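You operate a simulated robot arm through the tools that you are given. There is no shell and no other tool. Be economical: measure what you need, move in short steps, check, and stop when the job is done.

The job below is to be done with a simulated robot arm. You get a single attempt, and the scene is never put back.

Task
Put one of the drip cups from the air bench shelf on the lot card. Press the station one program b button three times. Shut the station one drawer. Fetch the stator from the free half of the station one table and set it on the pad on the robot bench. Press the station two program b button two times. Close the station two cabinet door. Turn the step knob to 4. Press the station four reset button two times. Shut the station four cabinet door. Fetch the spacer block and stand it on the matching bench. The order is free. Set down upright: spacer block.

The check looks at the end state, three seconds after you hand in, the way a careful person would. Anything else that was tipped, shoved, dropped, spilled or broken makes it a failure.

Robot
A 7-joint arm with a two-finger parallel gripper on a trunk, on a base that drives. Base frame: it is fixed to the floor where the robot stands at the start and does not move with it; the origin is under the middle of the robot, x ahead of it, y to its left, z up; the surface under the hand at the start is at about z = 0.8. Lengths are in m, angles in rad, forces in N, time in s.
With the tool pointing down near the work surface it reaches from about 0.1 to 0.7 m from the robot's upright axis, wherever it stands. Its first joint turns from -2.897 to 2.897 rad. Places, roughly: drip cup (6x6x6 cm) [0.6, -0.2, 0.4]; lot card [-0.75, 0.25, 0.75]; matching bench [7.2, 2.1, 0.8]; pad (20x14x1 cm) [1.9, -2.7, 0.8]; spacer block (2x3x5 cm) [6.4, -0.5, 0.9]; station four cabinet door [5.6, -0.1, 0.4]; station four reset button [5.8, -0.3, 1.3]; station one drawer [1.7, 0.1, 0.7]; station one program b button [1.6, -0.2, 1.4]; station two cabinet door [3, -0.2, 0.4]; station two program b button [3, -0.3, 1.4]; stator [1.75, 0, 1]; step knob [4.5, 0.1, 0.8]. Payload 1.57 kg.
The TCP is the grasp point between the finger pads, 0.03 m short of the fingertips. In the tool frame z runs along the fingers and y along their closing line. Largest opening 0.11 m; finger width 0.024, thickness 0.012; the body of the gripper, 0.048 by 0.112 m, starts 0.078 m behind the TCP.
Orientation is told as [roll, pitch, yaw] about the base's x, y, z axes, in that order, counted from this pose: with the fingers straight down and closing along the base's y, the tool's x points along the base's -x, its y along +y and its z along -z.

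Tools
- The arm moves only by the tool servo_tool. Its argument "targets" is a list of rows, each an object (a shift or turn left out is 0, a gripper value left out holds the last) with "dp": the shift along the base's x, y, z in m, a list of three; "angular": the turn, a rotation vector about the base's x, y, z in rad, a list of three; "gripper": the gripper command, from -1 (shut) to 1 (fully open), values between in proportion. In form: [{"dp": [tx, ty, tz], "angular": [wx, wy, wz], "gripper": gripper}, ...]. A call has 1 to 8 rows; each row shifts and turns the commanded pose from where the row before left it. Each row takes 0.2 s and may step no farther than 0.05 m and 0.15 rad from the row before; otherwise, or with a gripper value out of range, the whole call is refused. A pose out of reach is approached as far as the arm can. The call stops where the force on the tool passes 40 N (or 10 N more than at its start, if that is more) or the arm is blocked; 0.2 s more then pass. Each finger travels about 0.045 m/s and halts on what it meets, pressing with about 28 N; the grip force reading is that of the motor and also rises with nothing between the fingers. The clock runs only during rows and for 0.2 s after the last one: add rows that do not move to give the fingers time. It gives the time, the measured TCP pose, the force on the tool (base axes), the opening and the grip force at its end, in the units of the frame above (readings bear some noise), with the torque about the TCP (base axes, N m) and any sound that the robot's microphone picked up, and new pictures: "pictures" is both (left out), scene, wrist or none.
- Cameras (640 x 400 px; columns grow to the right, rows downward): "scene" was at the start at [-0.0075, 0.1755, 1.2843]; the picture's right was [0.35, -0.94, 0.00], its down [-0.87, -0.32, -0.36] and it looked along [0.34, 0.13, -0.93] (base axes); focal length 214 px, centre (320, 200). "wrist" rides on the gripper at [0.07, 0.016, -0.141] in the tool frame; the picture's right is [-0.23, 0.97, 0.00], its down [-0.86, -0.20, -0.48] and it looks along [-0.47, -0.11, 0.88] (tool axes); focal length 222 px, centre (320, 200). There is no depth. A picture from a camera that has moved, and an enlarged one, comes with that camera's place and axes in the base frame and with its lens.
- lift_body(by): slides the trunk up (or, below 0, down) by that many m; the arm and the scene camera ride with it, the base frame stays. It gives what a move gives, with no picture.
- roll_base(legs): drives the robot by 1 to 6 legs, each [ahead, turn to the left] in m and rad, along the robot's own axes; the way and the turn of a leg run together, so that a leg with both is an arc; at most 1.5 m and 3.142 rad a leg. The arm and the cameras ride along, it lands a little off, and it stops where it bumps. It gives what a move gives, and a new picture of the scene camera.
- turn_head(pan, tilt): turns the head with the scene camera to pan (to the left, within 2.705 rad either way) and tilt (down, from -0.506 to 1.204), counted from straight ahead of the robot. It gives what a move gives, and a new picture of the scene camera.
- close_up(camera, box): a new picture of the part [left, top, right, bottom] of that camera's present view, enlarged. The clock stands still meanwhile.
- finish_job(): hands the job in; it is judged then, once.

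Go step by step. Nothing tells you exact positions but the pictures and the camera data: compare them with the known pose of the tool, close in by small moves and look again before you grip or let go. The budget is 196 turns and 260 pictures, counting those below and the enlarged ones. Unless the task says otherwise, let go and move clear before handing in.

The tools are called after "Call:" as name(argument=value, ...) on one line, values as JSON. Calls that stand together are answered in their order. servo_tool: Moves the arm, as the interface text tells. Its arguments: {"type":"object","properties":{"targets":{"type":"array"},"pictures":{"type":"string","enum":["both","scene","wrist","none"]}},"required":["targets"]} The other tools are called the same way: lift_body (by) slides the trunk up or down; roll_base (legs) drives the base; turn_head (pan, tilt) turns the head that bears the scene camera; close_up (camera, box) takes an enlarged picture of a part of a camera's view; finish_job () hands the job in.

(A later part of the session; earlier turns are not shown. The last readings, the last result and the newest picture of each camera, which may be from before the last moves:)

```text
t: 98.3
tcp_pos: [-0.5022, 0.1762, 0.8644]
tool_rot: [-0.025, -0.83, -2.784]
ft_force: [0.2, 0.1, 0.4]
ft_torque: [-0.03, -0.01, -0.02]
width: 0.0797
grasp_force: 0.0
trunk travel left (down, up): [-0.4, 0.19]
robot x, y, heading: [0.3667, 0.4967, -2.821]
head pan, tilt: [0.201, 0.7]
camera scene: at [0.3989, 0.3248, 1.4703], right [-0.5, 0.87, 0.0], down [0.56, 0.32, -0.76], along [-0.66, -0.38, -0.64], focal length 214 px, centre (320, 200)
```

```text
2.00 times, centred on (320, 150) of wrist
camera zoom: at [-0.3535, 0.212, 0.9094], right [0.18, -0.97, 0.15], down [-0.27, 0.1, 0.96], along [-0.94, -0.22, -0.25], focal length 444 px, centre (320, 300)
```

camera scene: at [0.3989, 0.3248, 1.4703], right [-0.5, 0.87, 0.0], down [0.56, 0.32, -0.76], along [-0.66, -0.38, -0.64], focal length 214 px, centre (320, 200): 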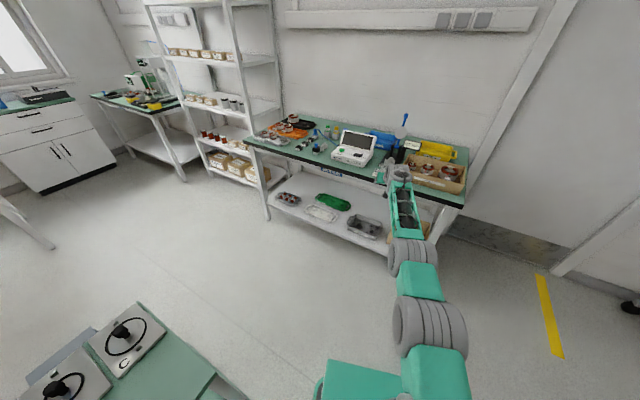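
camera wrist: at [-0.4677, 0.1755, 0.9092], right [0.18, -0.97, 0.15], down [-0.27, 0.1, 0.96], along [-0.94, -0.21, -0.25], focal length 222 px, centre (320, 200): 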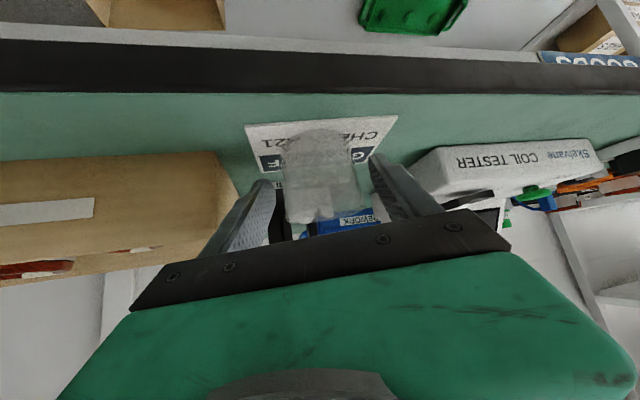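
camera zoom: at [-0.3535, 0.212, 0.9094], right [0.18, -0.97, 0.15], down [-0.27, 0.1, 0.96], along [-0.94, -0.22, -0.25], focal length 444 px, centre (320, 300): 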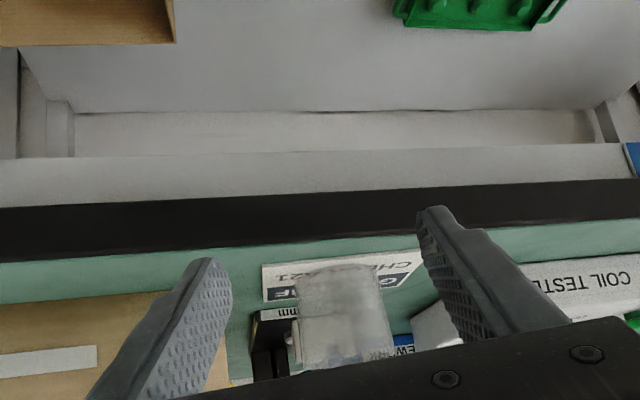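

The cup stands upright on the card. I fold the arm back and then turn round to view station one.

Call:
servo_tool(targets=[{"dp": [0.0384, 0.0145, 0.01], "angular": [0.0487, -0.129, 0]}, {"dp": [0.0384, 0.0145, 0.01], "angular": [0.0487, -0.129, 0]}, {"dp": [0.0384, 0.0145, 0.01], "angular": [0.0487, -0.129, 0]}, {"dp": [0.0384, 0.0145, 0.01], "angular": [0.0487, -0.129, 0]}, {"dp": [0.0384, 0.0145, 0.01], "angular": [0.0487, -0.129, 0]}, {"dp": [0.0384, 0.0145, 0.01], "angular": [0.0487, -0.129, 0]}, {"dp": [0.0384, 0.0145, 0.01]}, {"dp": [0.0384, 0.0145, 0.01], "gripper": 1}], pictures="none")

Call:
roll_base(legs=[[0, -2.2]])

Call:
turn_head(pan=-0.2, tilt=0.3)

```text
t: 100.1
tcp_pos: [-0.1924, 0.2938, 0.9471]
tool_rot: [-0.026, -0.001, -2.782]
ft_force: [-0.7, 0.3, 0.1]
ft_torque: [-0.03, -0.01, -0.01]
width: 0.1102
grasp_force: 0.1
trunk travel left (down, up): [-0.4, 0.19]
robot x, y, heading: [0.3683, 0.4951, -2.823]
head pan, tilt: [0.201, 0.7]
```

```text
t: 105.7
tcp_pos: [0.5348, 1.0638, 0.9468]
tool_rot: [-0.026, -0.002, 1.301]
ft_force: [0.2, -0.2, 0.1]
ft_torque: [-0.03, 0.0, 0.0]
width: 0.1099
grasp_force: 0.1
trunk travel left (down, up): [-0.4, 0.19]
robot x, y, heading: [0.3659, 0.494, 1.263]
head pan, tilt: [0.201, 0.7]
camera scene: at [0.2105, 0.5692, 1.4703], right [0.99, -0.11, 0.0], down [-0.07, -0.64, -0.76], along [0.08, 0.76, -0.64], focal length 214 px, centre (320, 200)
```

scene: 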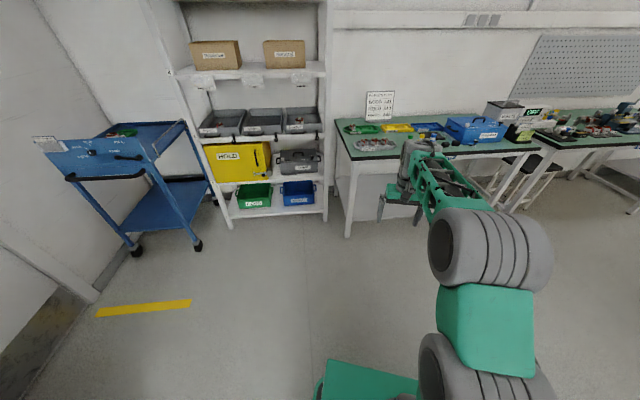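

```text
t: 106.6
tcp_pos: [0.5353, 1.0642, 0.9464]
tool_rot: [-0.028, -0.002, 1.3]
ft_force: [0.1, 0.1, -0.2]
ft_torque: [-0.01, 0.03, -0.01]
width: 0.1101
grasp_force: 0.1
trunk travel left (down, up): [-0.4, 0.19]
robot x, y, heading: [0.3673, 0.4937, 1.259]
head pan, tilt: [-0.201, 0.3]
camera scene: at [0.2468, 0.5664, 1.5063], right [0.87, -0.49, 0.0], down [-0.14, -0.26, -0.95], along [0.46, 0.83, -0.3], focal length 214 px, centre (320, 200)
```

scene: 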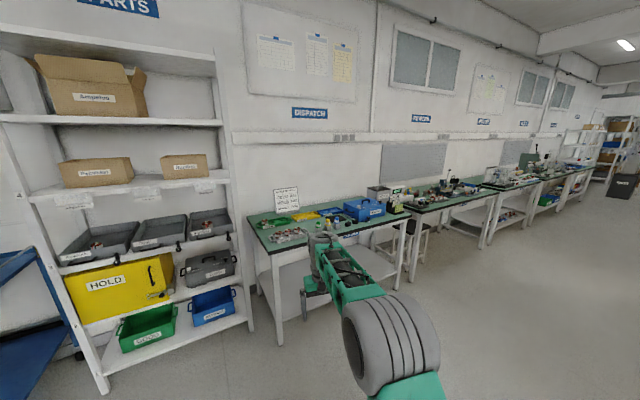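

The aisle is clear. I drive to about (1.65, 0.85) and look right at station one.

Call:
roll_base(legs=[[0, -1.0], [1.33, 0], [0, -0.26]])

Call:
turn_head(pan=-1.5, tilt=0.3)

```text
t: 116.8
tcp_pos: [2.267, 0.8332, 0.9463]
tool_rot: [-0.026, 0.001, 0.023]
ft_force: [0.1, 0.1, -0.2]
ft_torque: [0.04, 0.0, -0.02]
width: 0.1099
grasp_force: 0.0
trunk travel left (down, up): [-0.4, 0.19]
robot x, y, heading: [1.6723, 0.8286, -0.017]
head pan, tilt: [-0.201, 0.3]
camera scene: at [1.7069, 0.9666, 1.5064], right [-0.22, -0.98, 0.0], down [-0.29, 0.06, -0.96], along [0.93, -0.21, -0.3], focal length 214 px, centre (320, 200)
```

scene: 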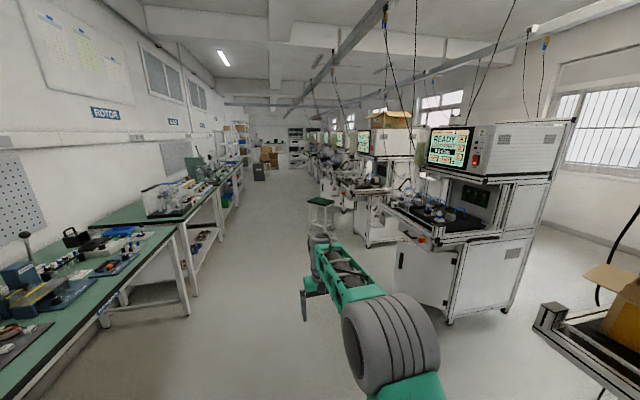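

```text
t: 118.3
tcp_pos: [2.2663, 0.8333, 0.9468]
tool_rot: [-0.027, -0.002, 0.023]
ft_force: [0.1, 0.3, 0.1]
ft_torque: [0.0, -0.02, 0.03]
width: 0.11
grasp_force: 0.1
trunk travel left (down, up): [-0.4, 0.19]
robot x, y, heading: [1.6718, 0.8284, -0.014]
head pan, tilt: [-1.499, 0.3]
camera scene: at [1.6209, 0.8936, 1.5064], right [-1.0, -0.06, 0.0], down [-0.02, 0.3, -0.96], along [0.05, -0.95, -0.3], focal length 214 px, centre (320, 200)
```

scene: 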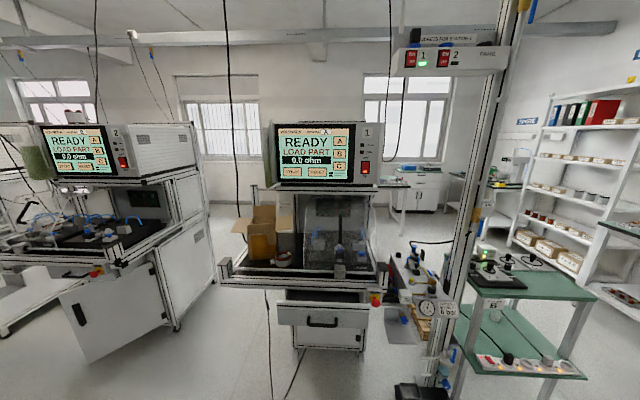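

Station one faces me with its panel, table and open drawer. I zoom in on the panel and the table.

Call:
close_up(camera="scene", box=[260, 110, 400, 200])

Call:
close_up(camera="scene", box=[210, 190, 410, 360])

```text
4.44 times, centred on (330, 155) of scene
camera zoom: at [1.6209, 0.8936, 1.5064], right [-1.0, -0.06, 0.0], down [-0.02, 0.3, -0.96], along [0.05, -0.95, -0.3], focal length 953 px, centre (276, 400)
```

zoom: 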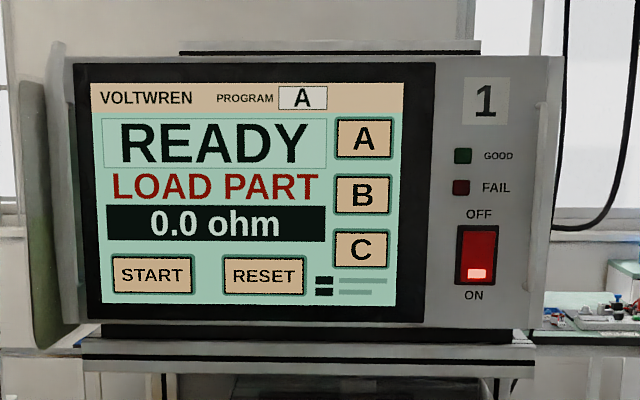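

```text
2.35 times, centred on (310, 275) of scene
camera zoom: at [1.6209, 0.8936, 1.5064], right [-1.0, -0.06, 0.0], down [-0.02, 0.3, -0.96], along [0.05, -0.95, -0.3], focal length 505 px, centre (344, 24)
```

zoom: 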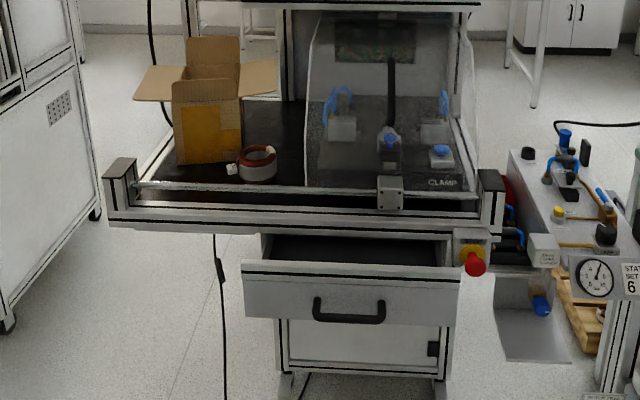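

The B button is at about (1.586, -0.2, 1.41) on an upright screen. I turn to face the station, raise the trunk and bring the closed gripper level.

Call:
roll_base(legs=[[0, -1.555]])

Call:
lift_body(by=0.19)

Call:
servo_tool(targets=[{"dp": [-0.01, 0, 0.03], "angular": [-0.14, 0, 0], "gripper": -1}, {"dp": [-0.01, 0, 0.03], "angular": [-0.14, 0, 0]}, {"dp": [-0.01, 0, 0.03], "angular": [-0.14, 0, 0]}, {"dp": [-0.01, 0, 0.03], "angular": [-0.14, 0, 0]}, {"dp": [-0.01, 0, 0.03], "angular": [-0.14, 0, 0]}, {"dp": [-0.01, 0, 0.03], "angular": [-0.14, 0, 0]}, {"dp": [-0.01, 0, 0.03], "angular": [-0.14, 0, 0]}, {"dp": [-0.01, 0, 0.03], "angular": [-0.14, 0, 0]}])

```text
t: 122.5
tcp_pos: [1.6743, 0.2354, 0.9462]
tool_rot: [-0.025, -0.001, -1.551]
ft_force: [0.7, 0.5, 0.2]
ft_torque: [0.02, 0.02, -0.03]
width: 0.1102
grasp_force: 0.1
trunk travel left (down, up): [-0.4, 0.19]
robot x, y, heading: [1.6712, 0.8317, -1.593]
head pan, tilt: [-1.499, 0.3]
camera scene: at [1.7356, 0.8833, 1.5064], right [-0.05, 1.0, 0.0], down [0.3, 0.02, -0.96], along [-0.95, -0.05, -0.3], focal length 214 px, centre (320, 200)
```

scene: 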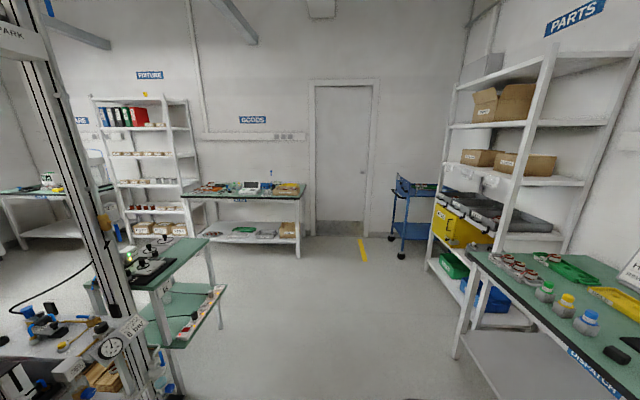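

```text
t: 124.6
tcp_pos: [1.6744, 0.2352, 1.1354]
tool_rot: [-0.025, -0.001, -1.552]
ft_force: [-0.3, -0.1, -0.6]
ft_torque: [-0.01, 0.01, 0.03]
width: 0.1101
grasp_force: 0.0
trunk travel left (down, up): [-0.59, 0.0]
robot x, y, heading: [1.6759, 0.8305, -1.589]
head pan, tilt: [-1.499, 0.3]
```

```text
t: 126.4
tcp_pos: [1.5942, 0.2359, 1.3798]
tool_rot: [-0.065, -1.121, -1.529]
ft_force: [-0.4, -0.5, 0.0]
ft_torque: [-0.02, -0.01, -0.01]
width: 0.0002
grasp_force: 21.2
trunk travel left (down, up): [-0.59, 0.0]
robot x, y, heading: [1.6727, 0.8296, -1.594]
head pan, tilt: [-1.499, 0.3]
camera scene: at [1.7356, 0.8837, 1.6964], right [-0.05, 1.0, 0.0], down [0.3, 0.02, -0.96], along [-0.95, -0.05, -0.3], focal length 214 px, centre (320, 200)
camera wrist: at [1.6125, 0.3949, 1.3775], right [0.98, -0.11, 0.18], down [-0.17, 0.06, 0.98], along [-0.12, -0.99, 0.04], focal length 222 px, centre (320, 200)
```

scene: 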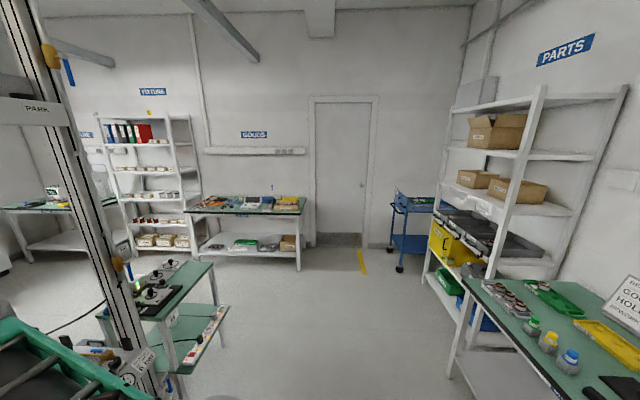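
wrist: 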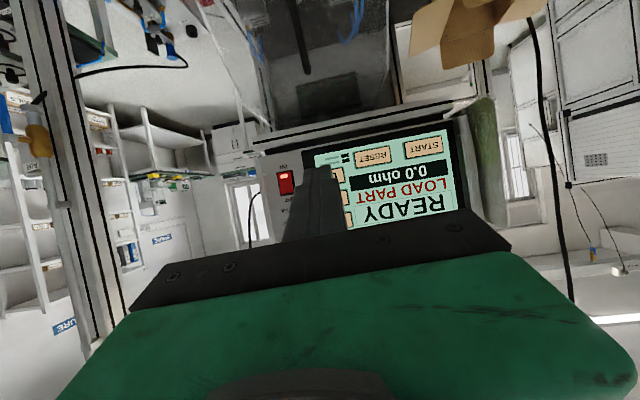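

Almost level. I finish the tilt and turn the head forward.

Call:
servo_tool(targets=[{"dp": [-0.003, 0, 0.01], "angular": [-0.14, 0, 0]}, {"dp": [-0.003, 0, 0.01], "angular": [-0.14, 0, 0]}, {"dp": [-0.002, 0, 0.01], "angular": [-0.14, 0, 0]}, {}], pictures="wrist")

Call:
turn_head(pan=0.2, tilt=0.4)

```text
t: 127.4
tcp_pos: [1.5861, 0.2368, 1.4085]
tool_rot: [-0.643, -1.537, -0.952]
ft_force: [-0.9, -0.3, -0.4]
ft_torque: [0.0, -0.05, -0.02]
width: 0.0002
grasp_force: 21.4
trunk travel left (down, up): [-0.59, 0.0]
robot x, y, heading: [1.6735, 0.8298, -1.59]
head pan, tilt: [-1.499, 0.3]
camera wrist: at [1.6052, 0.3798, 1.343], right [0.98, -0.03, 0.21], down [-0.17, 0.46, 0.87], along [-0.12, -0.89, 0.44], focal length 222 px, centre (320, 200)
```

wrist: 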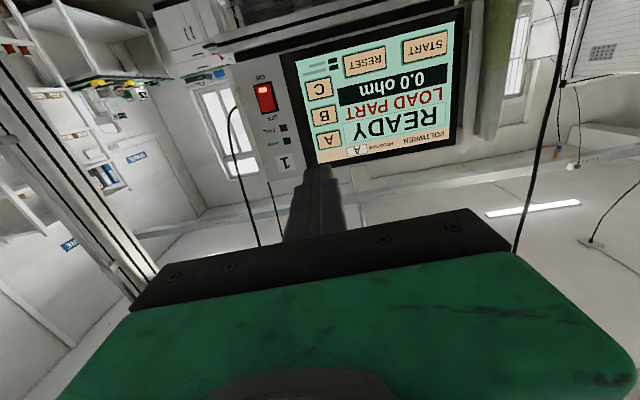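

```text
t: 129.1
tcp_pos: [1.5864, 0.2366, 1.4073]
tool_rot: [-0.605, -1.536, -0.99]
ft_force: [0.7, 0.9, 0.3]
ft_torque: [0.03, 0.0, 0.03]
width: 0.0
grasp_force: 21.1
trunk travel left (down, up): [-0.59, 0.0]
robot x, y, heading: [1.6708, 0.8299, -1.59]
head pan, tilt: [0.201, 0.4]
camera scene: at [1.8456, 0.7972, 1.6872], right [-0.98, -0.18, 0.0], down [-0.07, 0.38, -0.92], along [0.17, -0.91, -0.39], focal length 214 px, centre (320, 200)
```

scene: 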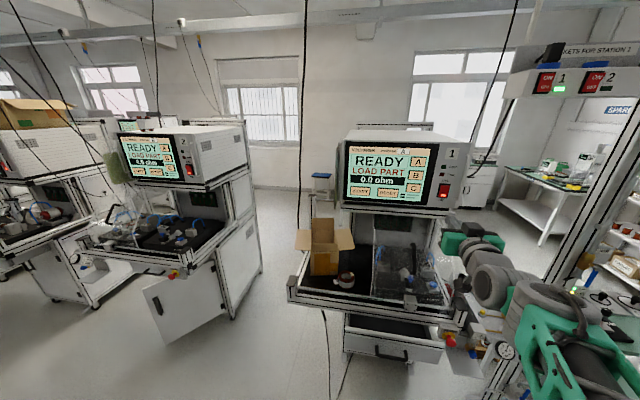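

All bearings agree: B at (1.588, -0.21, 1.408). I drive forward 0.25 m and look again before pressing.

Call:
roll_base(legs=[[0.25, 0]])

Call:
servo_tool(targets=[{"dp": [0.0, -0.04, 0]}, {"dp": [0.0, -0.04, 0]}, {"dp": [0.0, -0.03, 0]}, {}], pictures="both")

Call:
close_up(camera="scene", box=[320, 100, 500, 220])

```text
t: 130.9
tcp_pos: [1.5819, -0.007, 1.4081]
tool_rot: [-0.594, -1.537, -1.003]
ft_force: [-0.1, 0.7, -0.5]
ft_torque: [-0.01, -0.01, 0.01]
width: 0.0
grasp_force: 21.2
trunk travel left (down, up): [-0.59, 0.0]
robot x, y, heading: [1.6688, 0.5863, -1.593]
head pan, tilt: [0.201, 0.4]
camera scene: at [1.8408, 0.5537, 1.6871], right [-0.98, -0.18, 0.0], down [-0.07, 0.38, -0.92], along [0.17, -0.91, -0.39], focal length 214 px, centre (320, 200)
```

scene: 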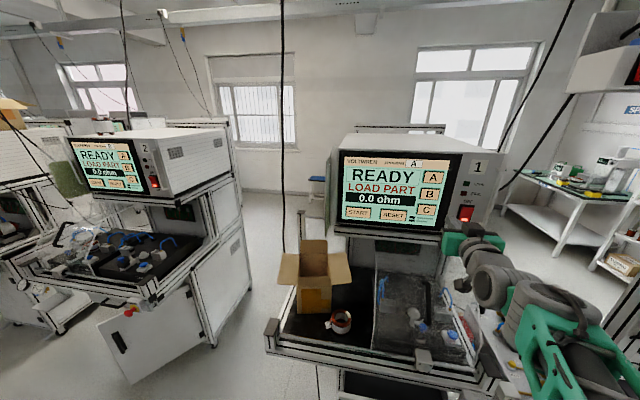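

```text
t: 131.9
tcp_pos: [1.5819, -0.1187, 1.4092]
tool_rot: [-0.616, -1.536, -0.983]
ft_force: [0.2, 1.0, 0.3]
ft_torque: [-0.04, 0.04, 0.01]
width: 0.0003
grasp_force: 21.4
trunk travel left (down, up): [-0.59, 0.0]
robot x, y, heading: [1.6676, 0.5853, -1.588]
head pan, tilt: [0.201, 0.4]
camera scene: at [1.8408, 0.5546, 1.6872], right [-0.98, -0.18, 0.0], down [-0.07, 0.38, -0.92], along [0.17, -0.91, -0.39], focal length 214 px, centre (320, 200)
camera wrist: at [1.6003, 0.0255, 1.3438], right [0.98, -0.03, 0.21], down [-0.17, 0.46, 0.87], along [-0.12, -0.89, 0.44], focal length 222 px, centre (320, 200)
```

scene: 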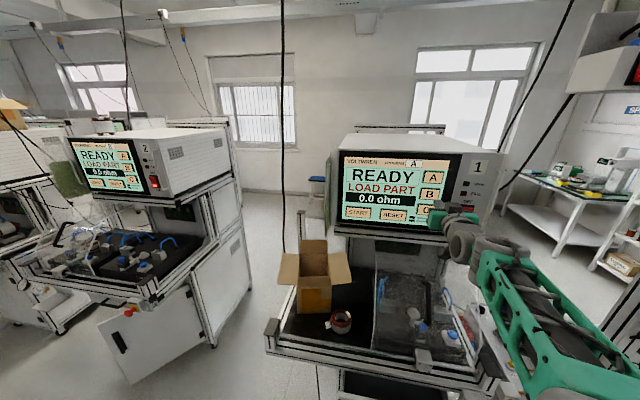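
wrist: 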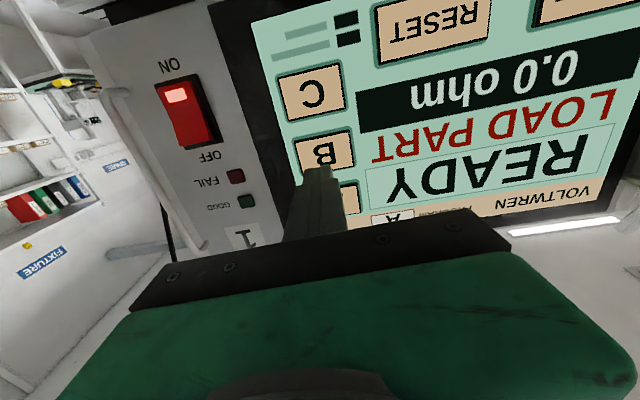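

```text
3.33 times, centred on (410, 160) of scene
camera zoom: at [1.8408, 0.5546, 1.6872], right [-0.98, -0.18, 0.0], down [-0.07, 0.38, -0.92], along [0.17, -0.91, -0.39], focal length 715 px, centre (20, 333)
```

zoom: 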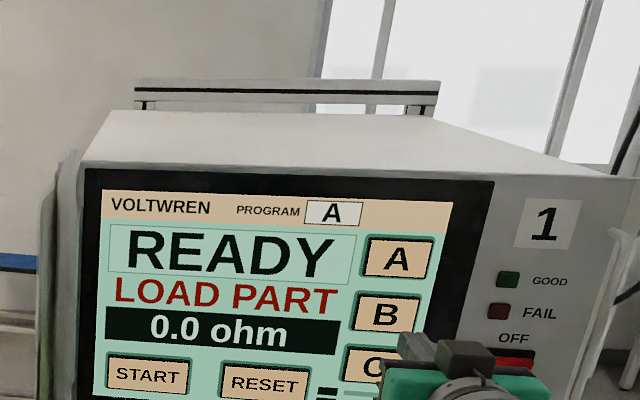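

The fingertip lines up with B. I creep forward until I feel contact.

Call:
servo_tool(targets=[{"dp": [0, -0.02, -0.005]}, {"dp": [0, -0.015, 0]}, {"dp": [0, -0.008, 0]}, {"dp": [0, -0.008, 0]}, {}], pictures="wrist")

```text
t: 133.1
tcp_pos: [1.5823, -0.167, 1.4043]
tool_rot: [-0.6, -1.536, -0.996]
ft_force: [0.2, -0.5, 0.0]
ft_torque: [-0.03, 0.01, 0.01]
width: 0.0
grasp_force: 20.9
trunk travel left (down, up): [-0.59, 0.0]
robot x, y, heading: [1.6723, 0.5909, -1.591]
head pan, tilt: [0.201, 0.4]
camera wrist: at [1.6011, -0.0242, 1.3398], right [0.98, -0.03, 0.21], down [-0.17, 0.46, 0.87], along [-0.12, -0.89, 0.44], focal length 222 px, centre (320, 200)
```

wrist: 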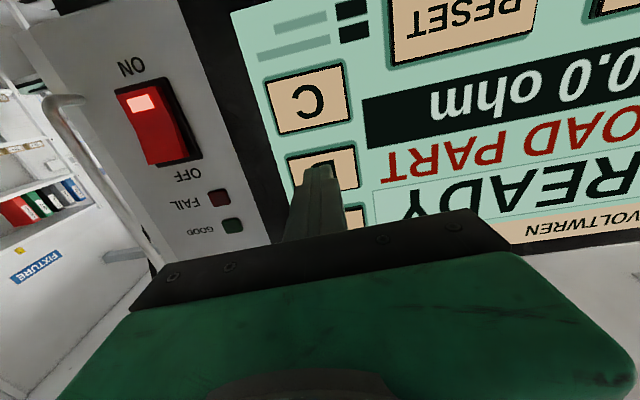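

Call:
servo_tool(targets=[{"dp": [0, -0.006, 0]}, {"dp": [0, -0.006, 0]}], pictures="none")

Call:
servo_tool(targets=[{"dp": [0, -0.006, 0]}, {}], pictures="none")

```text
t: 133.7
tcp_pos: [1.5812, -0.1808, 1.4042]
tool_rot: [-0.605, -1.534, -0.992]
ft_force: [0.6, 0.8, -0.3]
ft_torque: [-0.01, 0.05, 0.02]
width: 0.0
grasp_force: 21.6
trunk travel left (down, up): [-0.59, 0.0]
robot x, y, heading: [1.6681, 0.5842, -1.592]
head pan, tilt: [0.201, 0.4]
```

```text
t: 134.3
tcp_pos: [1.5825, -0.1859, 1.4034]
tool_rot: [-0.596, -1.536, -0.999]
ft_force: [-0.6, -0.2, -0.3]
ft_torque: [0.01, 0.02, -0.05]
width: 0.0
grasp_force: 22.0
trunk travel left (down, up): [-0.59, 0.0]
robot x, y, heading: [1.665, 0.5876, -1.586]
head pan, tilt: [0.201, 0.4]
```

Call:
servo_tool(targets=[{"dp": [0, -0.006, 0]}, {"dp": [0, -0.004, 0]}], pictures="none")

Call:
servo_tool(targets=[{"dp": [0, -0.004, 0]}, {}], pictures="wrist")

```text
t: 134.9
tcp_pos: [1.5822, -0.1918, 1.4032]
tool_rot: [-0.585, -1.535, -1.009]
ft_force: [1.8, 20.8, -5.3]
ft_torque: [-0.05, 0.04, 0.05]
width: 0.0
grasp_force: 21.1
trunk travel left (down, up): [-0.59, 0.0]
robot x, y, heading: [1.666, 0.5866, -1.595]
head pan, tilt: [0.201, 0.4]
heard: click
```

```text
t: 135.4
tcp_pos: [1.5828, -0.1941, 1.4031]
tool_rot: [-0.56, -1.534, -1.038]
ft_force: [3.3, 30.9, -2.8]
ft_torque: [-0.22, 0.08, 0.17]
width: 0.0
grasp_force: 21.6
trunk travel left (down, up): [-0.59, 0.0]
robot x, y, heading: [1.668, 0.5911, -1.592]
head pan, tilt: [0.201, 0.4]
stopped in row 2: the force on the tool passed its limit at 43 N (the readings are from after the stop); the commanded pose is now the measured one
camera wrist: at [1.6002, -0.049, 1.3388], right [0.98, -0.03, 0.21], down [-0.17, 0.46, 0.87], along [-0.12, -0.89, 0.44], focal length 222 px, centre (320, 200)
```

wrist: 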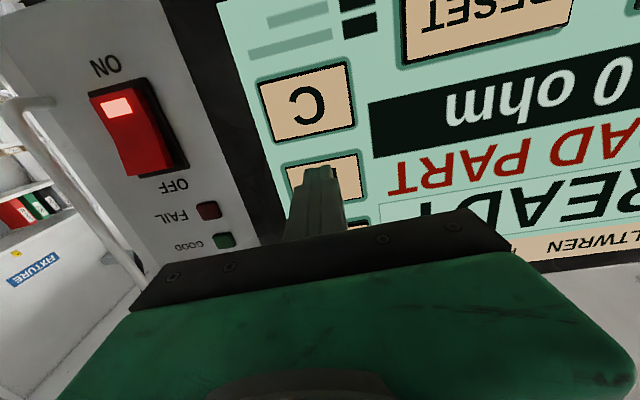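

One click heard. I release and look at the display to confirm how a press counts.

Call:
servo_tool(targets=[{"dp": [0, 0.01, 0]}, {"dp": [0, 0.01, 0]}, {}], pictures="none")

Call:
close_up(camera="scene", box=[320, 130, 500, 250])

```text
t: 136.2
tcp_pos: [1.5802, -0.1799, 1.3992]
tool_rot: [-0.5, -1.53, -1.096]
ft_force: [-0.8, 0.2, -0.7]
ft_torque: [-0.01, 0.0, 0.0]
width: 0.0002
grasp_force: 21.3
trunk travel left (down, up): [-0.59, 0.0]
robot x, y, heading: [1.6724, 0.5892, -1.597]
head pan, tilt: [0.201, 0.4]
```

```text
3.33 times, centred on (410, 190) of scene
camera zoom: at [1.8408, 0.5545, 1.6871], right [-0.98, -0.18, 0.0], down [-0.07, 0.38, -0.92], along [0.17, -0.91, -0.39], focal length 715 px, centre (20, 233)
```

zoom: 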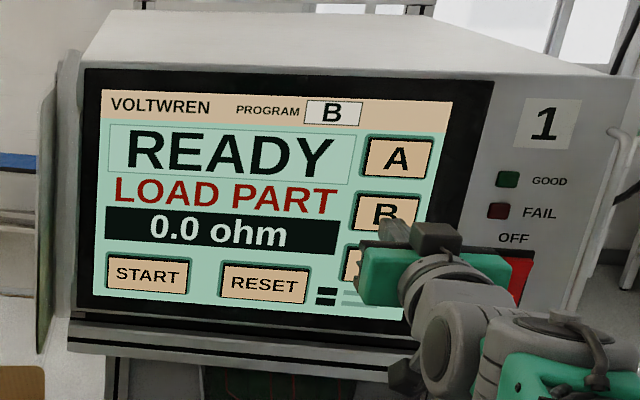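

The display shows program B. Two more presses, each with a full release.

Call:
servo_tool(targets=[{"dp": [0, -0.006, 0]}, {"dp": [0, -0.006, 0.002]}], pictures="none")

```text
t: 136.8
tcp_pos: [1.5817, -0.1904, 1.3998]
tool_rot: [-0.459, -1.529, -1.138]
ft_force: [0.5, 10.6, -6.0]
ft_torque: [0.07, -0.01, 0.04]
width: 0.0001
grasp_force: 21.6
trunk travel left (down, up): [-0.59, 0.0]
robot x, y, heading: [1.6689, 0.5857, -1.593]
head pan, tilt: [0.201, 0.4]
heard: click
```

Call:
servo_tool(targets=[{"dp": [0, 0.01, 0]}, {"dp": [0, 0.008, 0]}, {}], pictures="none")

Call:
servo_tool(targets=[{"dp": [0, -0.01, 0.001]}, {"dp": [0, -0.008, 0.001]}], pictures="none")

```text
t: 137.6
tcp_pos: [1.5808, -0.1735, 1.4026]
tool_rot: [-0.516, -1.531, -1.081]
ft_force: [-0.5, 0.5, -0.1]
ft_torque: [0.02, 0.0, 0.0]
width: 0.0
grasp_force: 20.9
trunk travel left (down, up): [-0.59, 0.0]
robot x, y, heading: [1.6687, 0.5896, -1.597]
head pan, tilt: [0.201, 0.4]
```

```text
t: 138.2
tcp_pos: [1.5808, -0.1895, 1.4029]
tool_rot: [-0.475, -1.53, -1.123]
ft_force: [1.3, 9.7, -5.1]
ft_torque: [0.01, 0.04, 0.04]
width: 0.0003
grasp_force: 21.4
trunk travel left (down, up): [-0.59, 0.0]
robot x, y, heading: [1.6668, 0.589, -1.587]
head pan, tilt: [0.201, 0.4]
heard: click
```

Three clicks done. I back off and then examine the drawer from further back.

Call:
servo_tool(targets=[{"dp": [0, 0.03, 0]}, {"dp": [0, 0.04, 0]}, {"dp": [0, 0.04, 0]}], pictures="none")

Call:
roll_base(legs=[[-0.35, 0]])

Call:
lift_body(by=-0.4)

Call:
turn_head(pan=0.1, tilt=0.5)

Call:
close_up(camera="scene", box=[200, 100, 440, 300])

```text
t: 139.0
tcp_pos: [1.582, -0.0804, 1.4052]
tool_rot: [-0.512, -1.534, -1.082]
ft_force: [-0.2, 0.5, -0.5]
ft_torque: [-0.01, 0.03, 0.0]
width: 0.0001
grasp_force: 22.0
trunk travel left (down, up): [-0.59, 0.0]
robot x, y, heading: [1.6723, 0.5874, -1.589]
head pan, tilt: [0.201, 0.4]
```

```text
t: 141.2
tcp_pos: [1.5857, 0.2641, 1.4057]
tool_rot: [-0.516, -1.531, -1.085]
ft_force: [-0.2, 0.7, 0.1]
ft_torque: [0.03, 0.02, 0.03]
width: 0.0003
grasp_force: 21.6
trunk travel left (down, up): [-0.59, 0.0]
robot x, y, heading: [1.6747, 0.9351, -1.602]
head pan, tilt: [0.201, 0.4]
camera scene: at [1.8486, 0.9003, 1.6872], right [-0.98, -0.17, 0.0], down [-0.07, 0.38, -0.92], along [0.16, -0.91, -0.39], focal length 214 px, centre (320, 200)
```

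scene: 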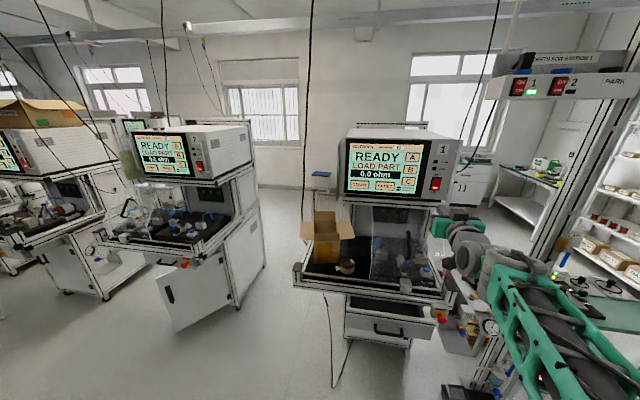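

```text
t: 145.1
tcp_pos: [1.586, 0.2642, 1.0037]
tool_rot: [-0.512, -1.529, -1.09]
ft_force: [0.2, 0.2, 0.1]
ft_torque: [0.04, -0.03, 0.01]
width: 0.0
grasp_force: 21.3
trunk travel left (down, up): [-0.19, 0.4]
robot x, y, heading: [1.6754, 0.9311, -1.592]
head pan, tilt: [0.201, 0.4]
```

```text
t: 145.7
tcp_pos: [1.5853, 0.2643, 1.0059]
tool_rot: [-0.509, -1.531, -1.093]
ft_force: [0.7, -0.9, -0.4]
ft_torque: [-0.02, 0.01, 0.02]
width: 0.0003
grasp_force: 22.0
trunk travel left (down, up): [-0.19, 0.4]
robot x, y, heading: [1.6765, 0.9362, -1.596]
head pan, tilt: [0.099, 0.499]
camera scene: at [1.8392, 0.9, 1.2781], right [-1.0, -0.07, 0.0], down [-0.04, 0.48, -0.88], along [0.07, -0.88, -0.48], focal length 214 px, centre (320, 200)
```

scene: 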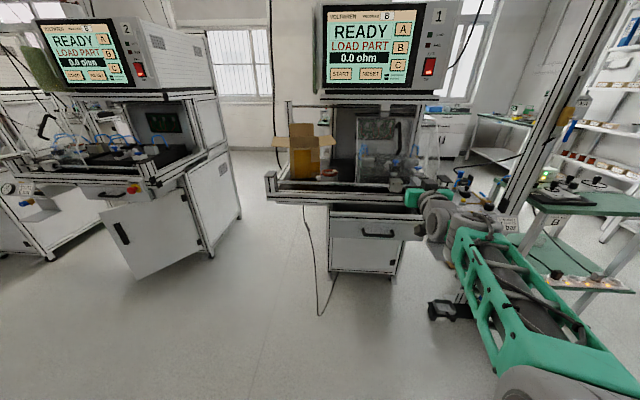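

```text
2.00 times, centred on (320, 200) of scene
camera zoom: at [1.8392, 0.9, 1.2781], right [-1.0, -0.07, 0.0], down [-0.04, 0.48, -0.88], along [0.07, -0.88, -0.48], focal length 429 px, centre (320, 200)
```

zoom: 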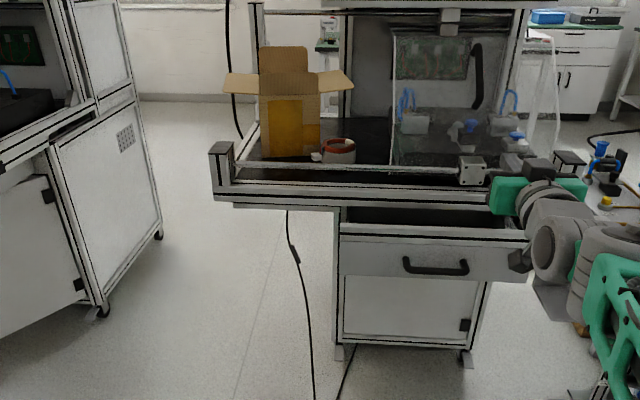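

The drawer front is at y≈0.115, its panel from z 0.65 to 0.76, handle centred at x 1.65. I'll push the panel left of the handle at (1.775, z 0.70), so I lower the trunk and move the fist there.

Call:
lift_body(by=-0.18)

Call:
servo_tool(targets=[{"dp": [0.035, 0, -0.02]}, {"dp": [0.035, 0, -0.02]}, {"dp": [0.035, 0, -0.02]}, {"dp": [0.035, 0, -0.02]}, {"dp": [0.03, 0, -0.02]}, {"dp": [0.02, 0, -0.02]}, {}])

```text
t: 147.7
tcp_pos: [1.5866, 0.2641, 0.8246]
tool_rot: [-0.514, -1.533, -1.088]
ft_force: [0.4, 0.5, -0.5]
ft_torque: [-0.04, -0.02, 0.01]
width: 0.0
grasp_force: 21.2
trunk travel left (down, up): [-0.01, 0.58]
robot x, y, heading: [1.6769, 0.9303, -1.603]
head pan, tilt: [0.099, 0.499]
```

```text
t: 149.3
tcp_pos: [1.7776, 0.2631, 0.706]
tool_rot: [-0.516, -1.531, -1.084]
ft_force: [0.1, -0.4, -0.3]
ft_torque: [0.01, 0.02, -0.02]
width: 0.0002
grasp_force: 21.6
trunk travel left (down, up): [-0.01, 0.58]
robot x, y, heading: [1.6756, 0.9325, -1.598]
head pan, tilt: [0.099, 0.499]
camera scene: at [1.8391, 0.9, 1.098], right [-1.0, -0.07, 0.0], down [-0.04, 0.48, -0.88], along [0.07, -0.88, -0.48], focal length 214 px, centre (320, 200)
camera wrist: at [1.7962, 0.4069, 0.6411], right [0.98, -0.04, 0.21], down [-0.17, 0.45, 0.87], along [-0.13, -0.89, 0.44], focal length 222 px, centre (320, 200)
```

scene: 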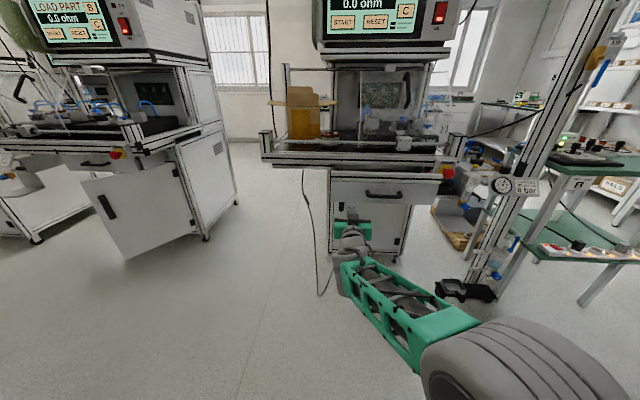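
wrist: 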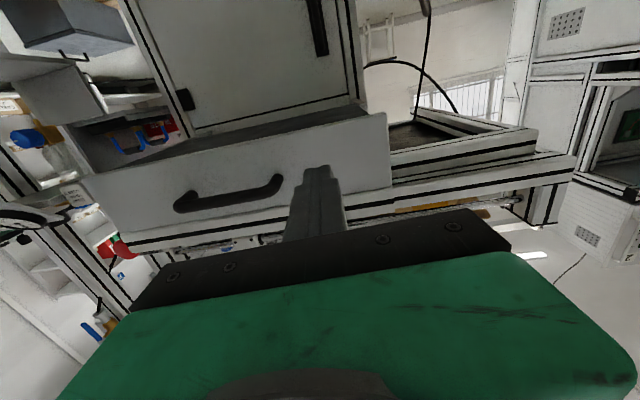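

Fist is aimed at the panel beside the handle. I push forward in steps.

Call:
servo_tool(targets=[{"dp": [0, -0.04, 0]}, {"dp": [0, -0.04, 0]}, {"dp": [0, -0.03, 0]}, {"dp": [0, -0.02, 0]}, {"dp": [0, -0.02, 0]}, {"dp": [0, -0.02, 0]}], pictures="wrist")

```text
t: 150.7
tcp_pos: [1.7748, 0.0947, 0.7051]
tool_rot: [-0.51, -1.531, -1.092]
ft_force: [0.9, -0.1, 0.0]
ft_torque: [0.01, 0.02, 0.01]
width: 0.0001
grasp_force: 20.8
trunk travel left (down, up): [-0.01, 0.58]
robot x, y, heading: [1.6755, 0.9349, -1.595]
head pan, tilt: [0.099, 0.499]
camera wrist: at [1.7949, 0.2373, 0.6411], right [0.98, -0.04, 0.21], down [-0.17, 0.45, 0.88], along [-0.13, -0.89, 0.44], focal length 222 px, centre (320, 200)
```

wrist: 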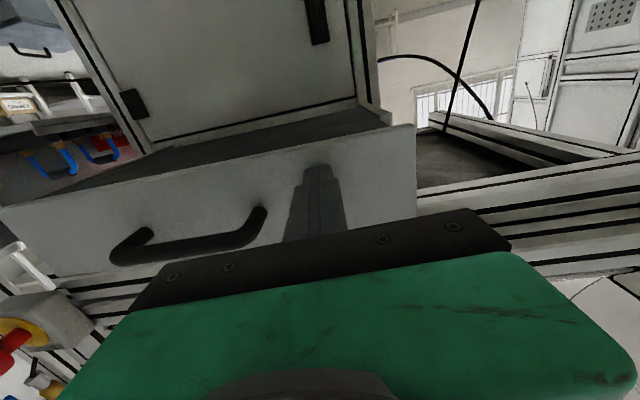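

Call:
servo_tool(targets=[{"dp": [0, -0.02, 0]}, {"dp": [0, -0.02, 0]}, {"dp": [0, -0.02, 0]}], pictures="wrist")

```text
t: 151.4
tcp_pos: [1.7749, 0.0525, 0.7073]
tool_rot: [-0.498, -1.53, -1.106]
ft_force: [-2.9, 37.8, 1.8]
ft_torque: [-0.49, -0.07, 0.04]
width: 0.0001
grasp_force: 21.1
trunk travel left (down, up): [-0.01, 0.58]
robot x, y, heading: [1.6769, 0.9326, -1.597]
head pan, tilt: [0.099, 0.499]
stopped in row 3: the force on the tool passed its limit at 128 N (the readings are from after the stop); the commanded pose is now the measured one
camera wrist: at [1.7952, 0.1966, 0.6424], right [0.98, -0.04, 0.21], down [-0.17, 0.45, 0.88], along [-0.13, -0.89, 0.44], focal length 222 px, centre (320, 200)
```

wrist: 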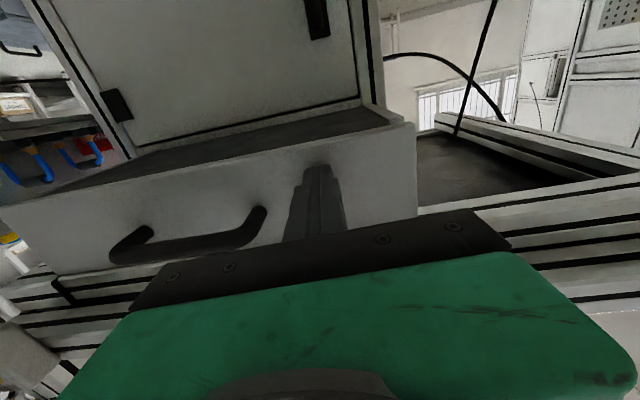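

The drawer is moving with my push. I continue in smaller steps.

Call:
servo_tool(targets=[{"dp": [0, -0.008, 0]}, {"dp": [0, -0.008, 0]}, {"dp": [0, -0.008, 0]}, {"dp": [0, -0.008, 0]}, {"dp": [0, -0.008, 0]}, {"dp": [0, -0.008, 0]}], pictures="wrist")

```text
t: 151.7
tcp_pos: [1.7754, 0.0525, 0.7067]
tool_rot: [-0.495, -1.529, -1.112]
ft_force: [-3.5, 36.8, 2.2]
ft_torque: [-0.43, -0.02, 0.12]
width: 0.0001
grasp_force: 21.7
trunk travel left (down, up): [-0.01, 0.58]
robot x, y, heading: [1.6786, 0.9346, -1.592]
head pan, tilt: [0.099, 0.499]
stopped in row 1: the force on the tool passed its limit at 68 N (the readings are from after the stop); the commanded pose is now the measured one
camera wrist: at [1.7954, 0.1966, 0.6425], right [0.98, -0.04, 0.21], down [-0.17, 0.45, 0.88], along [-0.13, -0.89, 0.44], focal length 222 px, centre (320, 200)
```

wrist: 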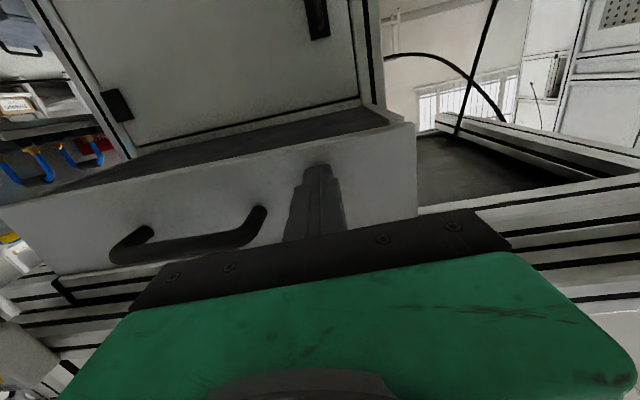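

The panel did move in from about y 0.15 to 0.02. I check from the head camera how much opening is left.

Call:
close_up(camera="scene", box=[250, 120, 470, 280])

```text
2.50 times, centred on (360, 200) of scene
camera zoom: at [1.839, 0.9041, 1.0982], right [-1.0, -0.08, 0.0], down [-0.04, 0.48, -0.88], along [0.07, -0.88, -0.48], focal length 536 px, centre (220, 200)
```

zoom: 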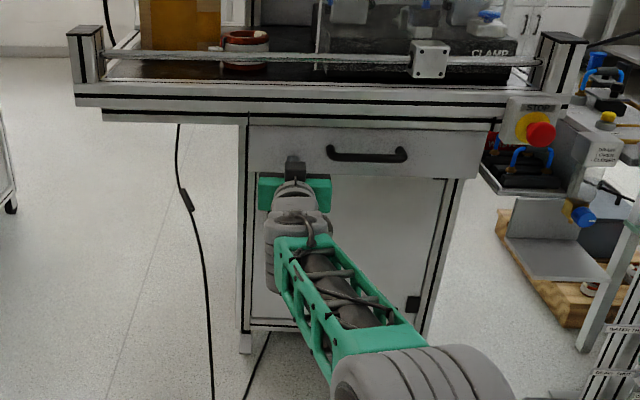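

The sudden hard stop suggests the drawer is home. I compare with the closed drawer of station two.

Call:
close_up(camera="scene", box=[30, 100, 260, 280])

```text
2.22 times, centred on (145, 190) of scene
camera zoom: at [1.839, 0.9041, 1.0982], right [-1.0, -0.08, 0.0], down [-0.04, 0.48, -0.88], along [0.07, -0.88, -0.48], focal length 477 px, centre (709, 222)
```

zoom: 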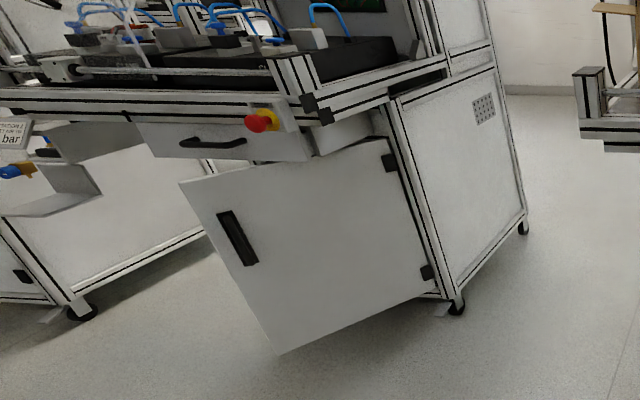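

Station two's closed drawer sits in the same place under its rail, so drawer one is home. I back off, raise and look down at the stator (about (1.87, -0.07, 0.88)).

Call:
servo_tool(targets=[{"dp": [0, 0.02, 0]}, {"dp": [0, 0.04, 0]}, {"dp": [0, 0.04, 0]}, {"dp": [0, 0.04, 0]}, {"dp": [0, 0.04, 0]}, {"dp": [0, 0.04, 0]}], pictures="none")

Call:
close_up(camera="scene", box=[250, 120, 470, 280])

Call:
lift_body(by=0.4)

Call:
close_up(camera="scene", box=[240, 100, 440, 260])

```text
t: 153.1
tcp_pos: [1.7764, 0.2699, 0.7031]
tool_rot: [-0.464, -1.525, -1.141]
ft_force: [0.2, -0.3, -0.7]
ft_torque: [-0.01, 0.01, 0.0]
width: 0.0
grasp_force: 21.3
trunk travel left (down, up): [-0.01, 0.58]
robot x, y, heading: [1.6799, 0.9332, -1.598]
head pan, tilt: [0.099, 0.499]
```

```text
2.50 times, centred on (360, 200) of scene
camera zoom: at [1.8392, 0.9008, 1.098], right [-1.0, -0.07, 0.0], down [-0.04, 0.48, -0.88], along [0.07, -0.88, -0.48], focal length 536 px, centre (220, 200)
```

zoom: 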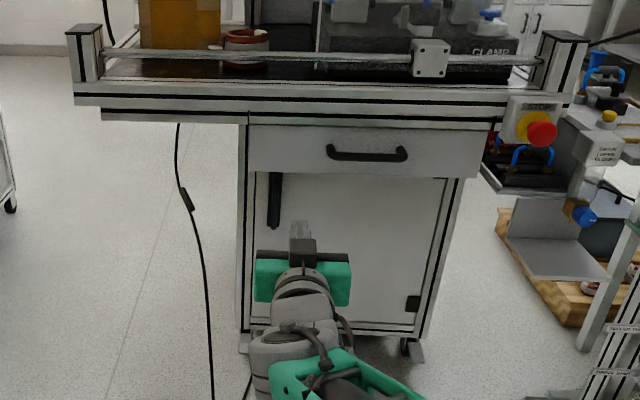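

```text
t: 156.9
tcp_pos: [1.7775, 0.2692, 1.1034]
tool_rot: [-0.463, -1.525, -1.143]
ft_force: [-0.5, 0.2, -0.5]
ft_torque: [0.0, 0.02, -0.01]
width: 0.0001
grasp_force: 21.1
trunk travel left (down, up): [-0.41, 0.18]
robot x, y, heading: [1.678, 0.9333, -1.595]
head pan, tilt: [0.099, 0.499]
```

```text
2.50 times, centred on (340, 180) of scene
camera zoom: at [1.8392, 0.901, 1.498], right [-1.0, -0.07, 0.0], down [-0.04, 0.48, -0.88], along [0.07, -0.88, -0.48], focal length 536 px, centre (270, 250)
```

zoom: 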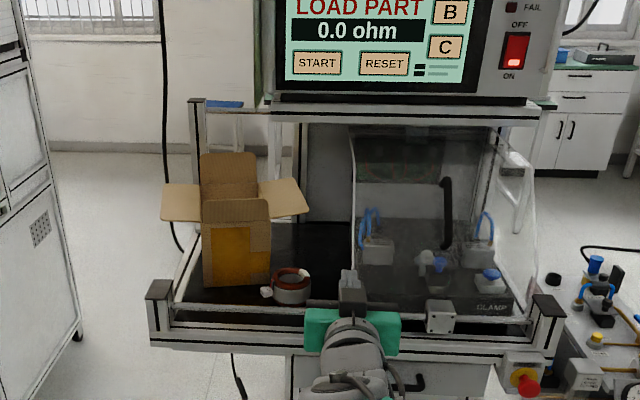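

The stator's lead lies towards the cardboard box, and the box flap overhangs behind it, so I'll come in tilted from the front. I bring the tool to a 0.5 rad tilt above it and look.

Call:
servo_tool(targets=[{"dp": [0.005, 0, 0.01], "angular": [0.134, 0, 0], "gripper": 0.2}, {"dp": [0.01, 0, 0.01], "angular": [0.134, 0, 0]}, {"dp": [0.01, 0, 0.01], "angular": [0.134, 0, 0]}, {"dp": [0.01, 0, 0.01], "angular": [0.134, 0, 0]}, {"dp": [0.01, 0, 0], "angular": [0.134, 0, 0]}, {"dp": [0.01, 0, 0], "angular": [0.134, 0, 0]}, {"dp": [0.01, 0, 0], "angular": [0.134, 0, 0]}, {"dp": [0, 0, 0], "angular": [0.12, 0, 0]}])

```text
t: 158.7
tcp_pos: [1.8434, 0.2681, 1.1432]
tool_rot: [-0.044, -0.47, -1.551]
ft_force: [0.2, 0.1, 0.0]
ft_torque: [0.01, 0.0, 0.01]
width: 0.066
grasp_force: 0.1
trunk travel left (down, up): [-0.41, 0.18]
robot x, y, heading: [1.6753, 0.9353, -1.594]
head pan, tilt: [0.099, 0.499]
camera scene: at [1.8399, 0.9003, 1.4979], right [-1.0, -0.07, 0.0], down [-0.04, 0.48, -0.88], along [0.07, -0.88, -0.48], focal length 214 px, centre (320, 200)
camera wrist: at [1.8627, 0.3966, 1.2377], right [0.98, -0.2, 0.07], down [-0.17, -0.55, 0.82], along [-0.13, -0.81, -0.57], focal length 222 px, centre (320, 200)
```

scene: 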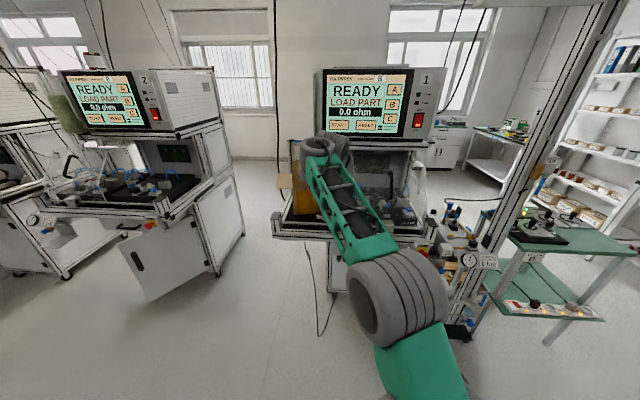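
wrist: 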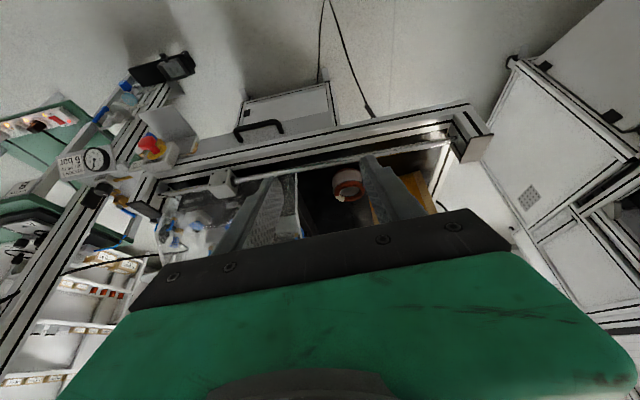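

Call:
roll_base(legs=[[0.25, 0]])

Call:
close_up(camera="wrist", box=[220, 40, 460, 240])

```text
t: 160.5
tcp_pos: [1.8353, 0.0213, 1.1428]
tool_rot: [-0.045, -0.473, -1.55]
ft_force: [-0.1, 0.7, -0.7]
ft_torque: [0.02, -0.02, 0.05]
width: 0.0659
grasp_force: 0.0
trunk travel left (down, up): [-0.41, 0.18]
robot x, y, heading: [1.6731, 0.6837, -1.597]
head pan, tilt: [0.099, 0.499]
camera scene: at [1.833, 0.6527, 1.498], right [-1.0, -0.07, 0.0], down [-0.04, 0.48, -0.88], along [0.06, -0.88, -0.48], focal length 214 px, centre (320, 200)
```

scene: 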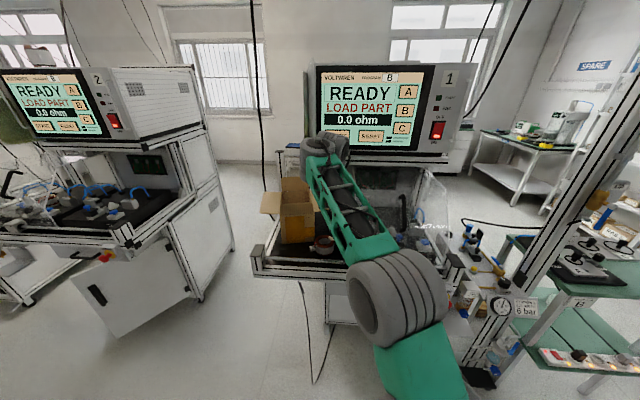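

```text
2.00 times, centred on (340, 140) of wrist
camera zoom: at [1.8554, 0.1486, 1.2374], right [0.98, -0.2, 0.06], down [-0.17, -0.54, 0.82], along [-0.13, -0.81, -0.57], focal length 444 px, centre (280, 320)
```

zoom: 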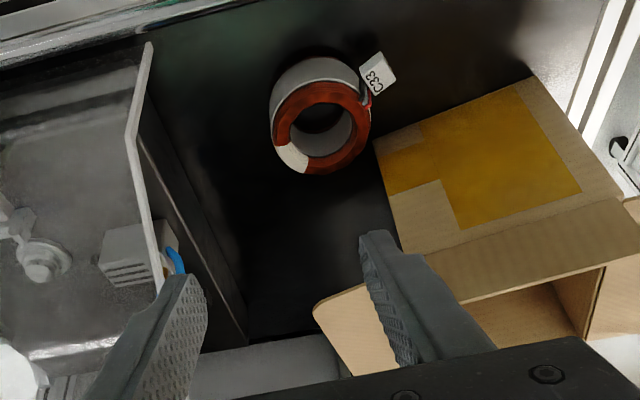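

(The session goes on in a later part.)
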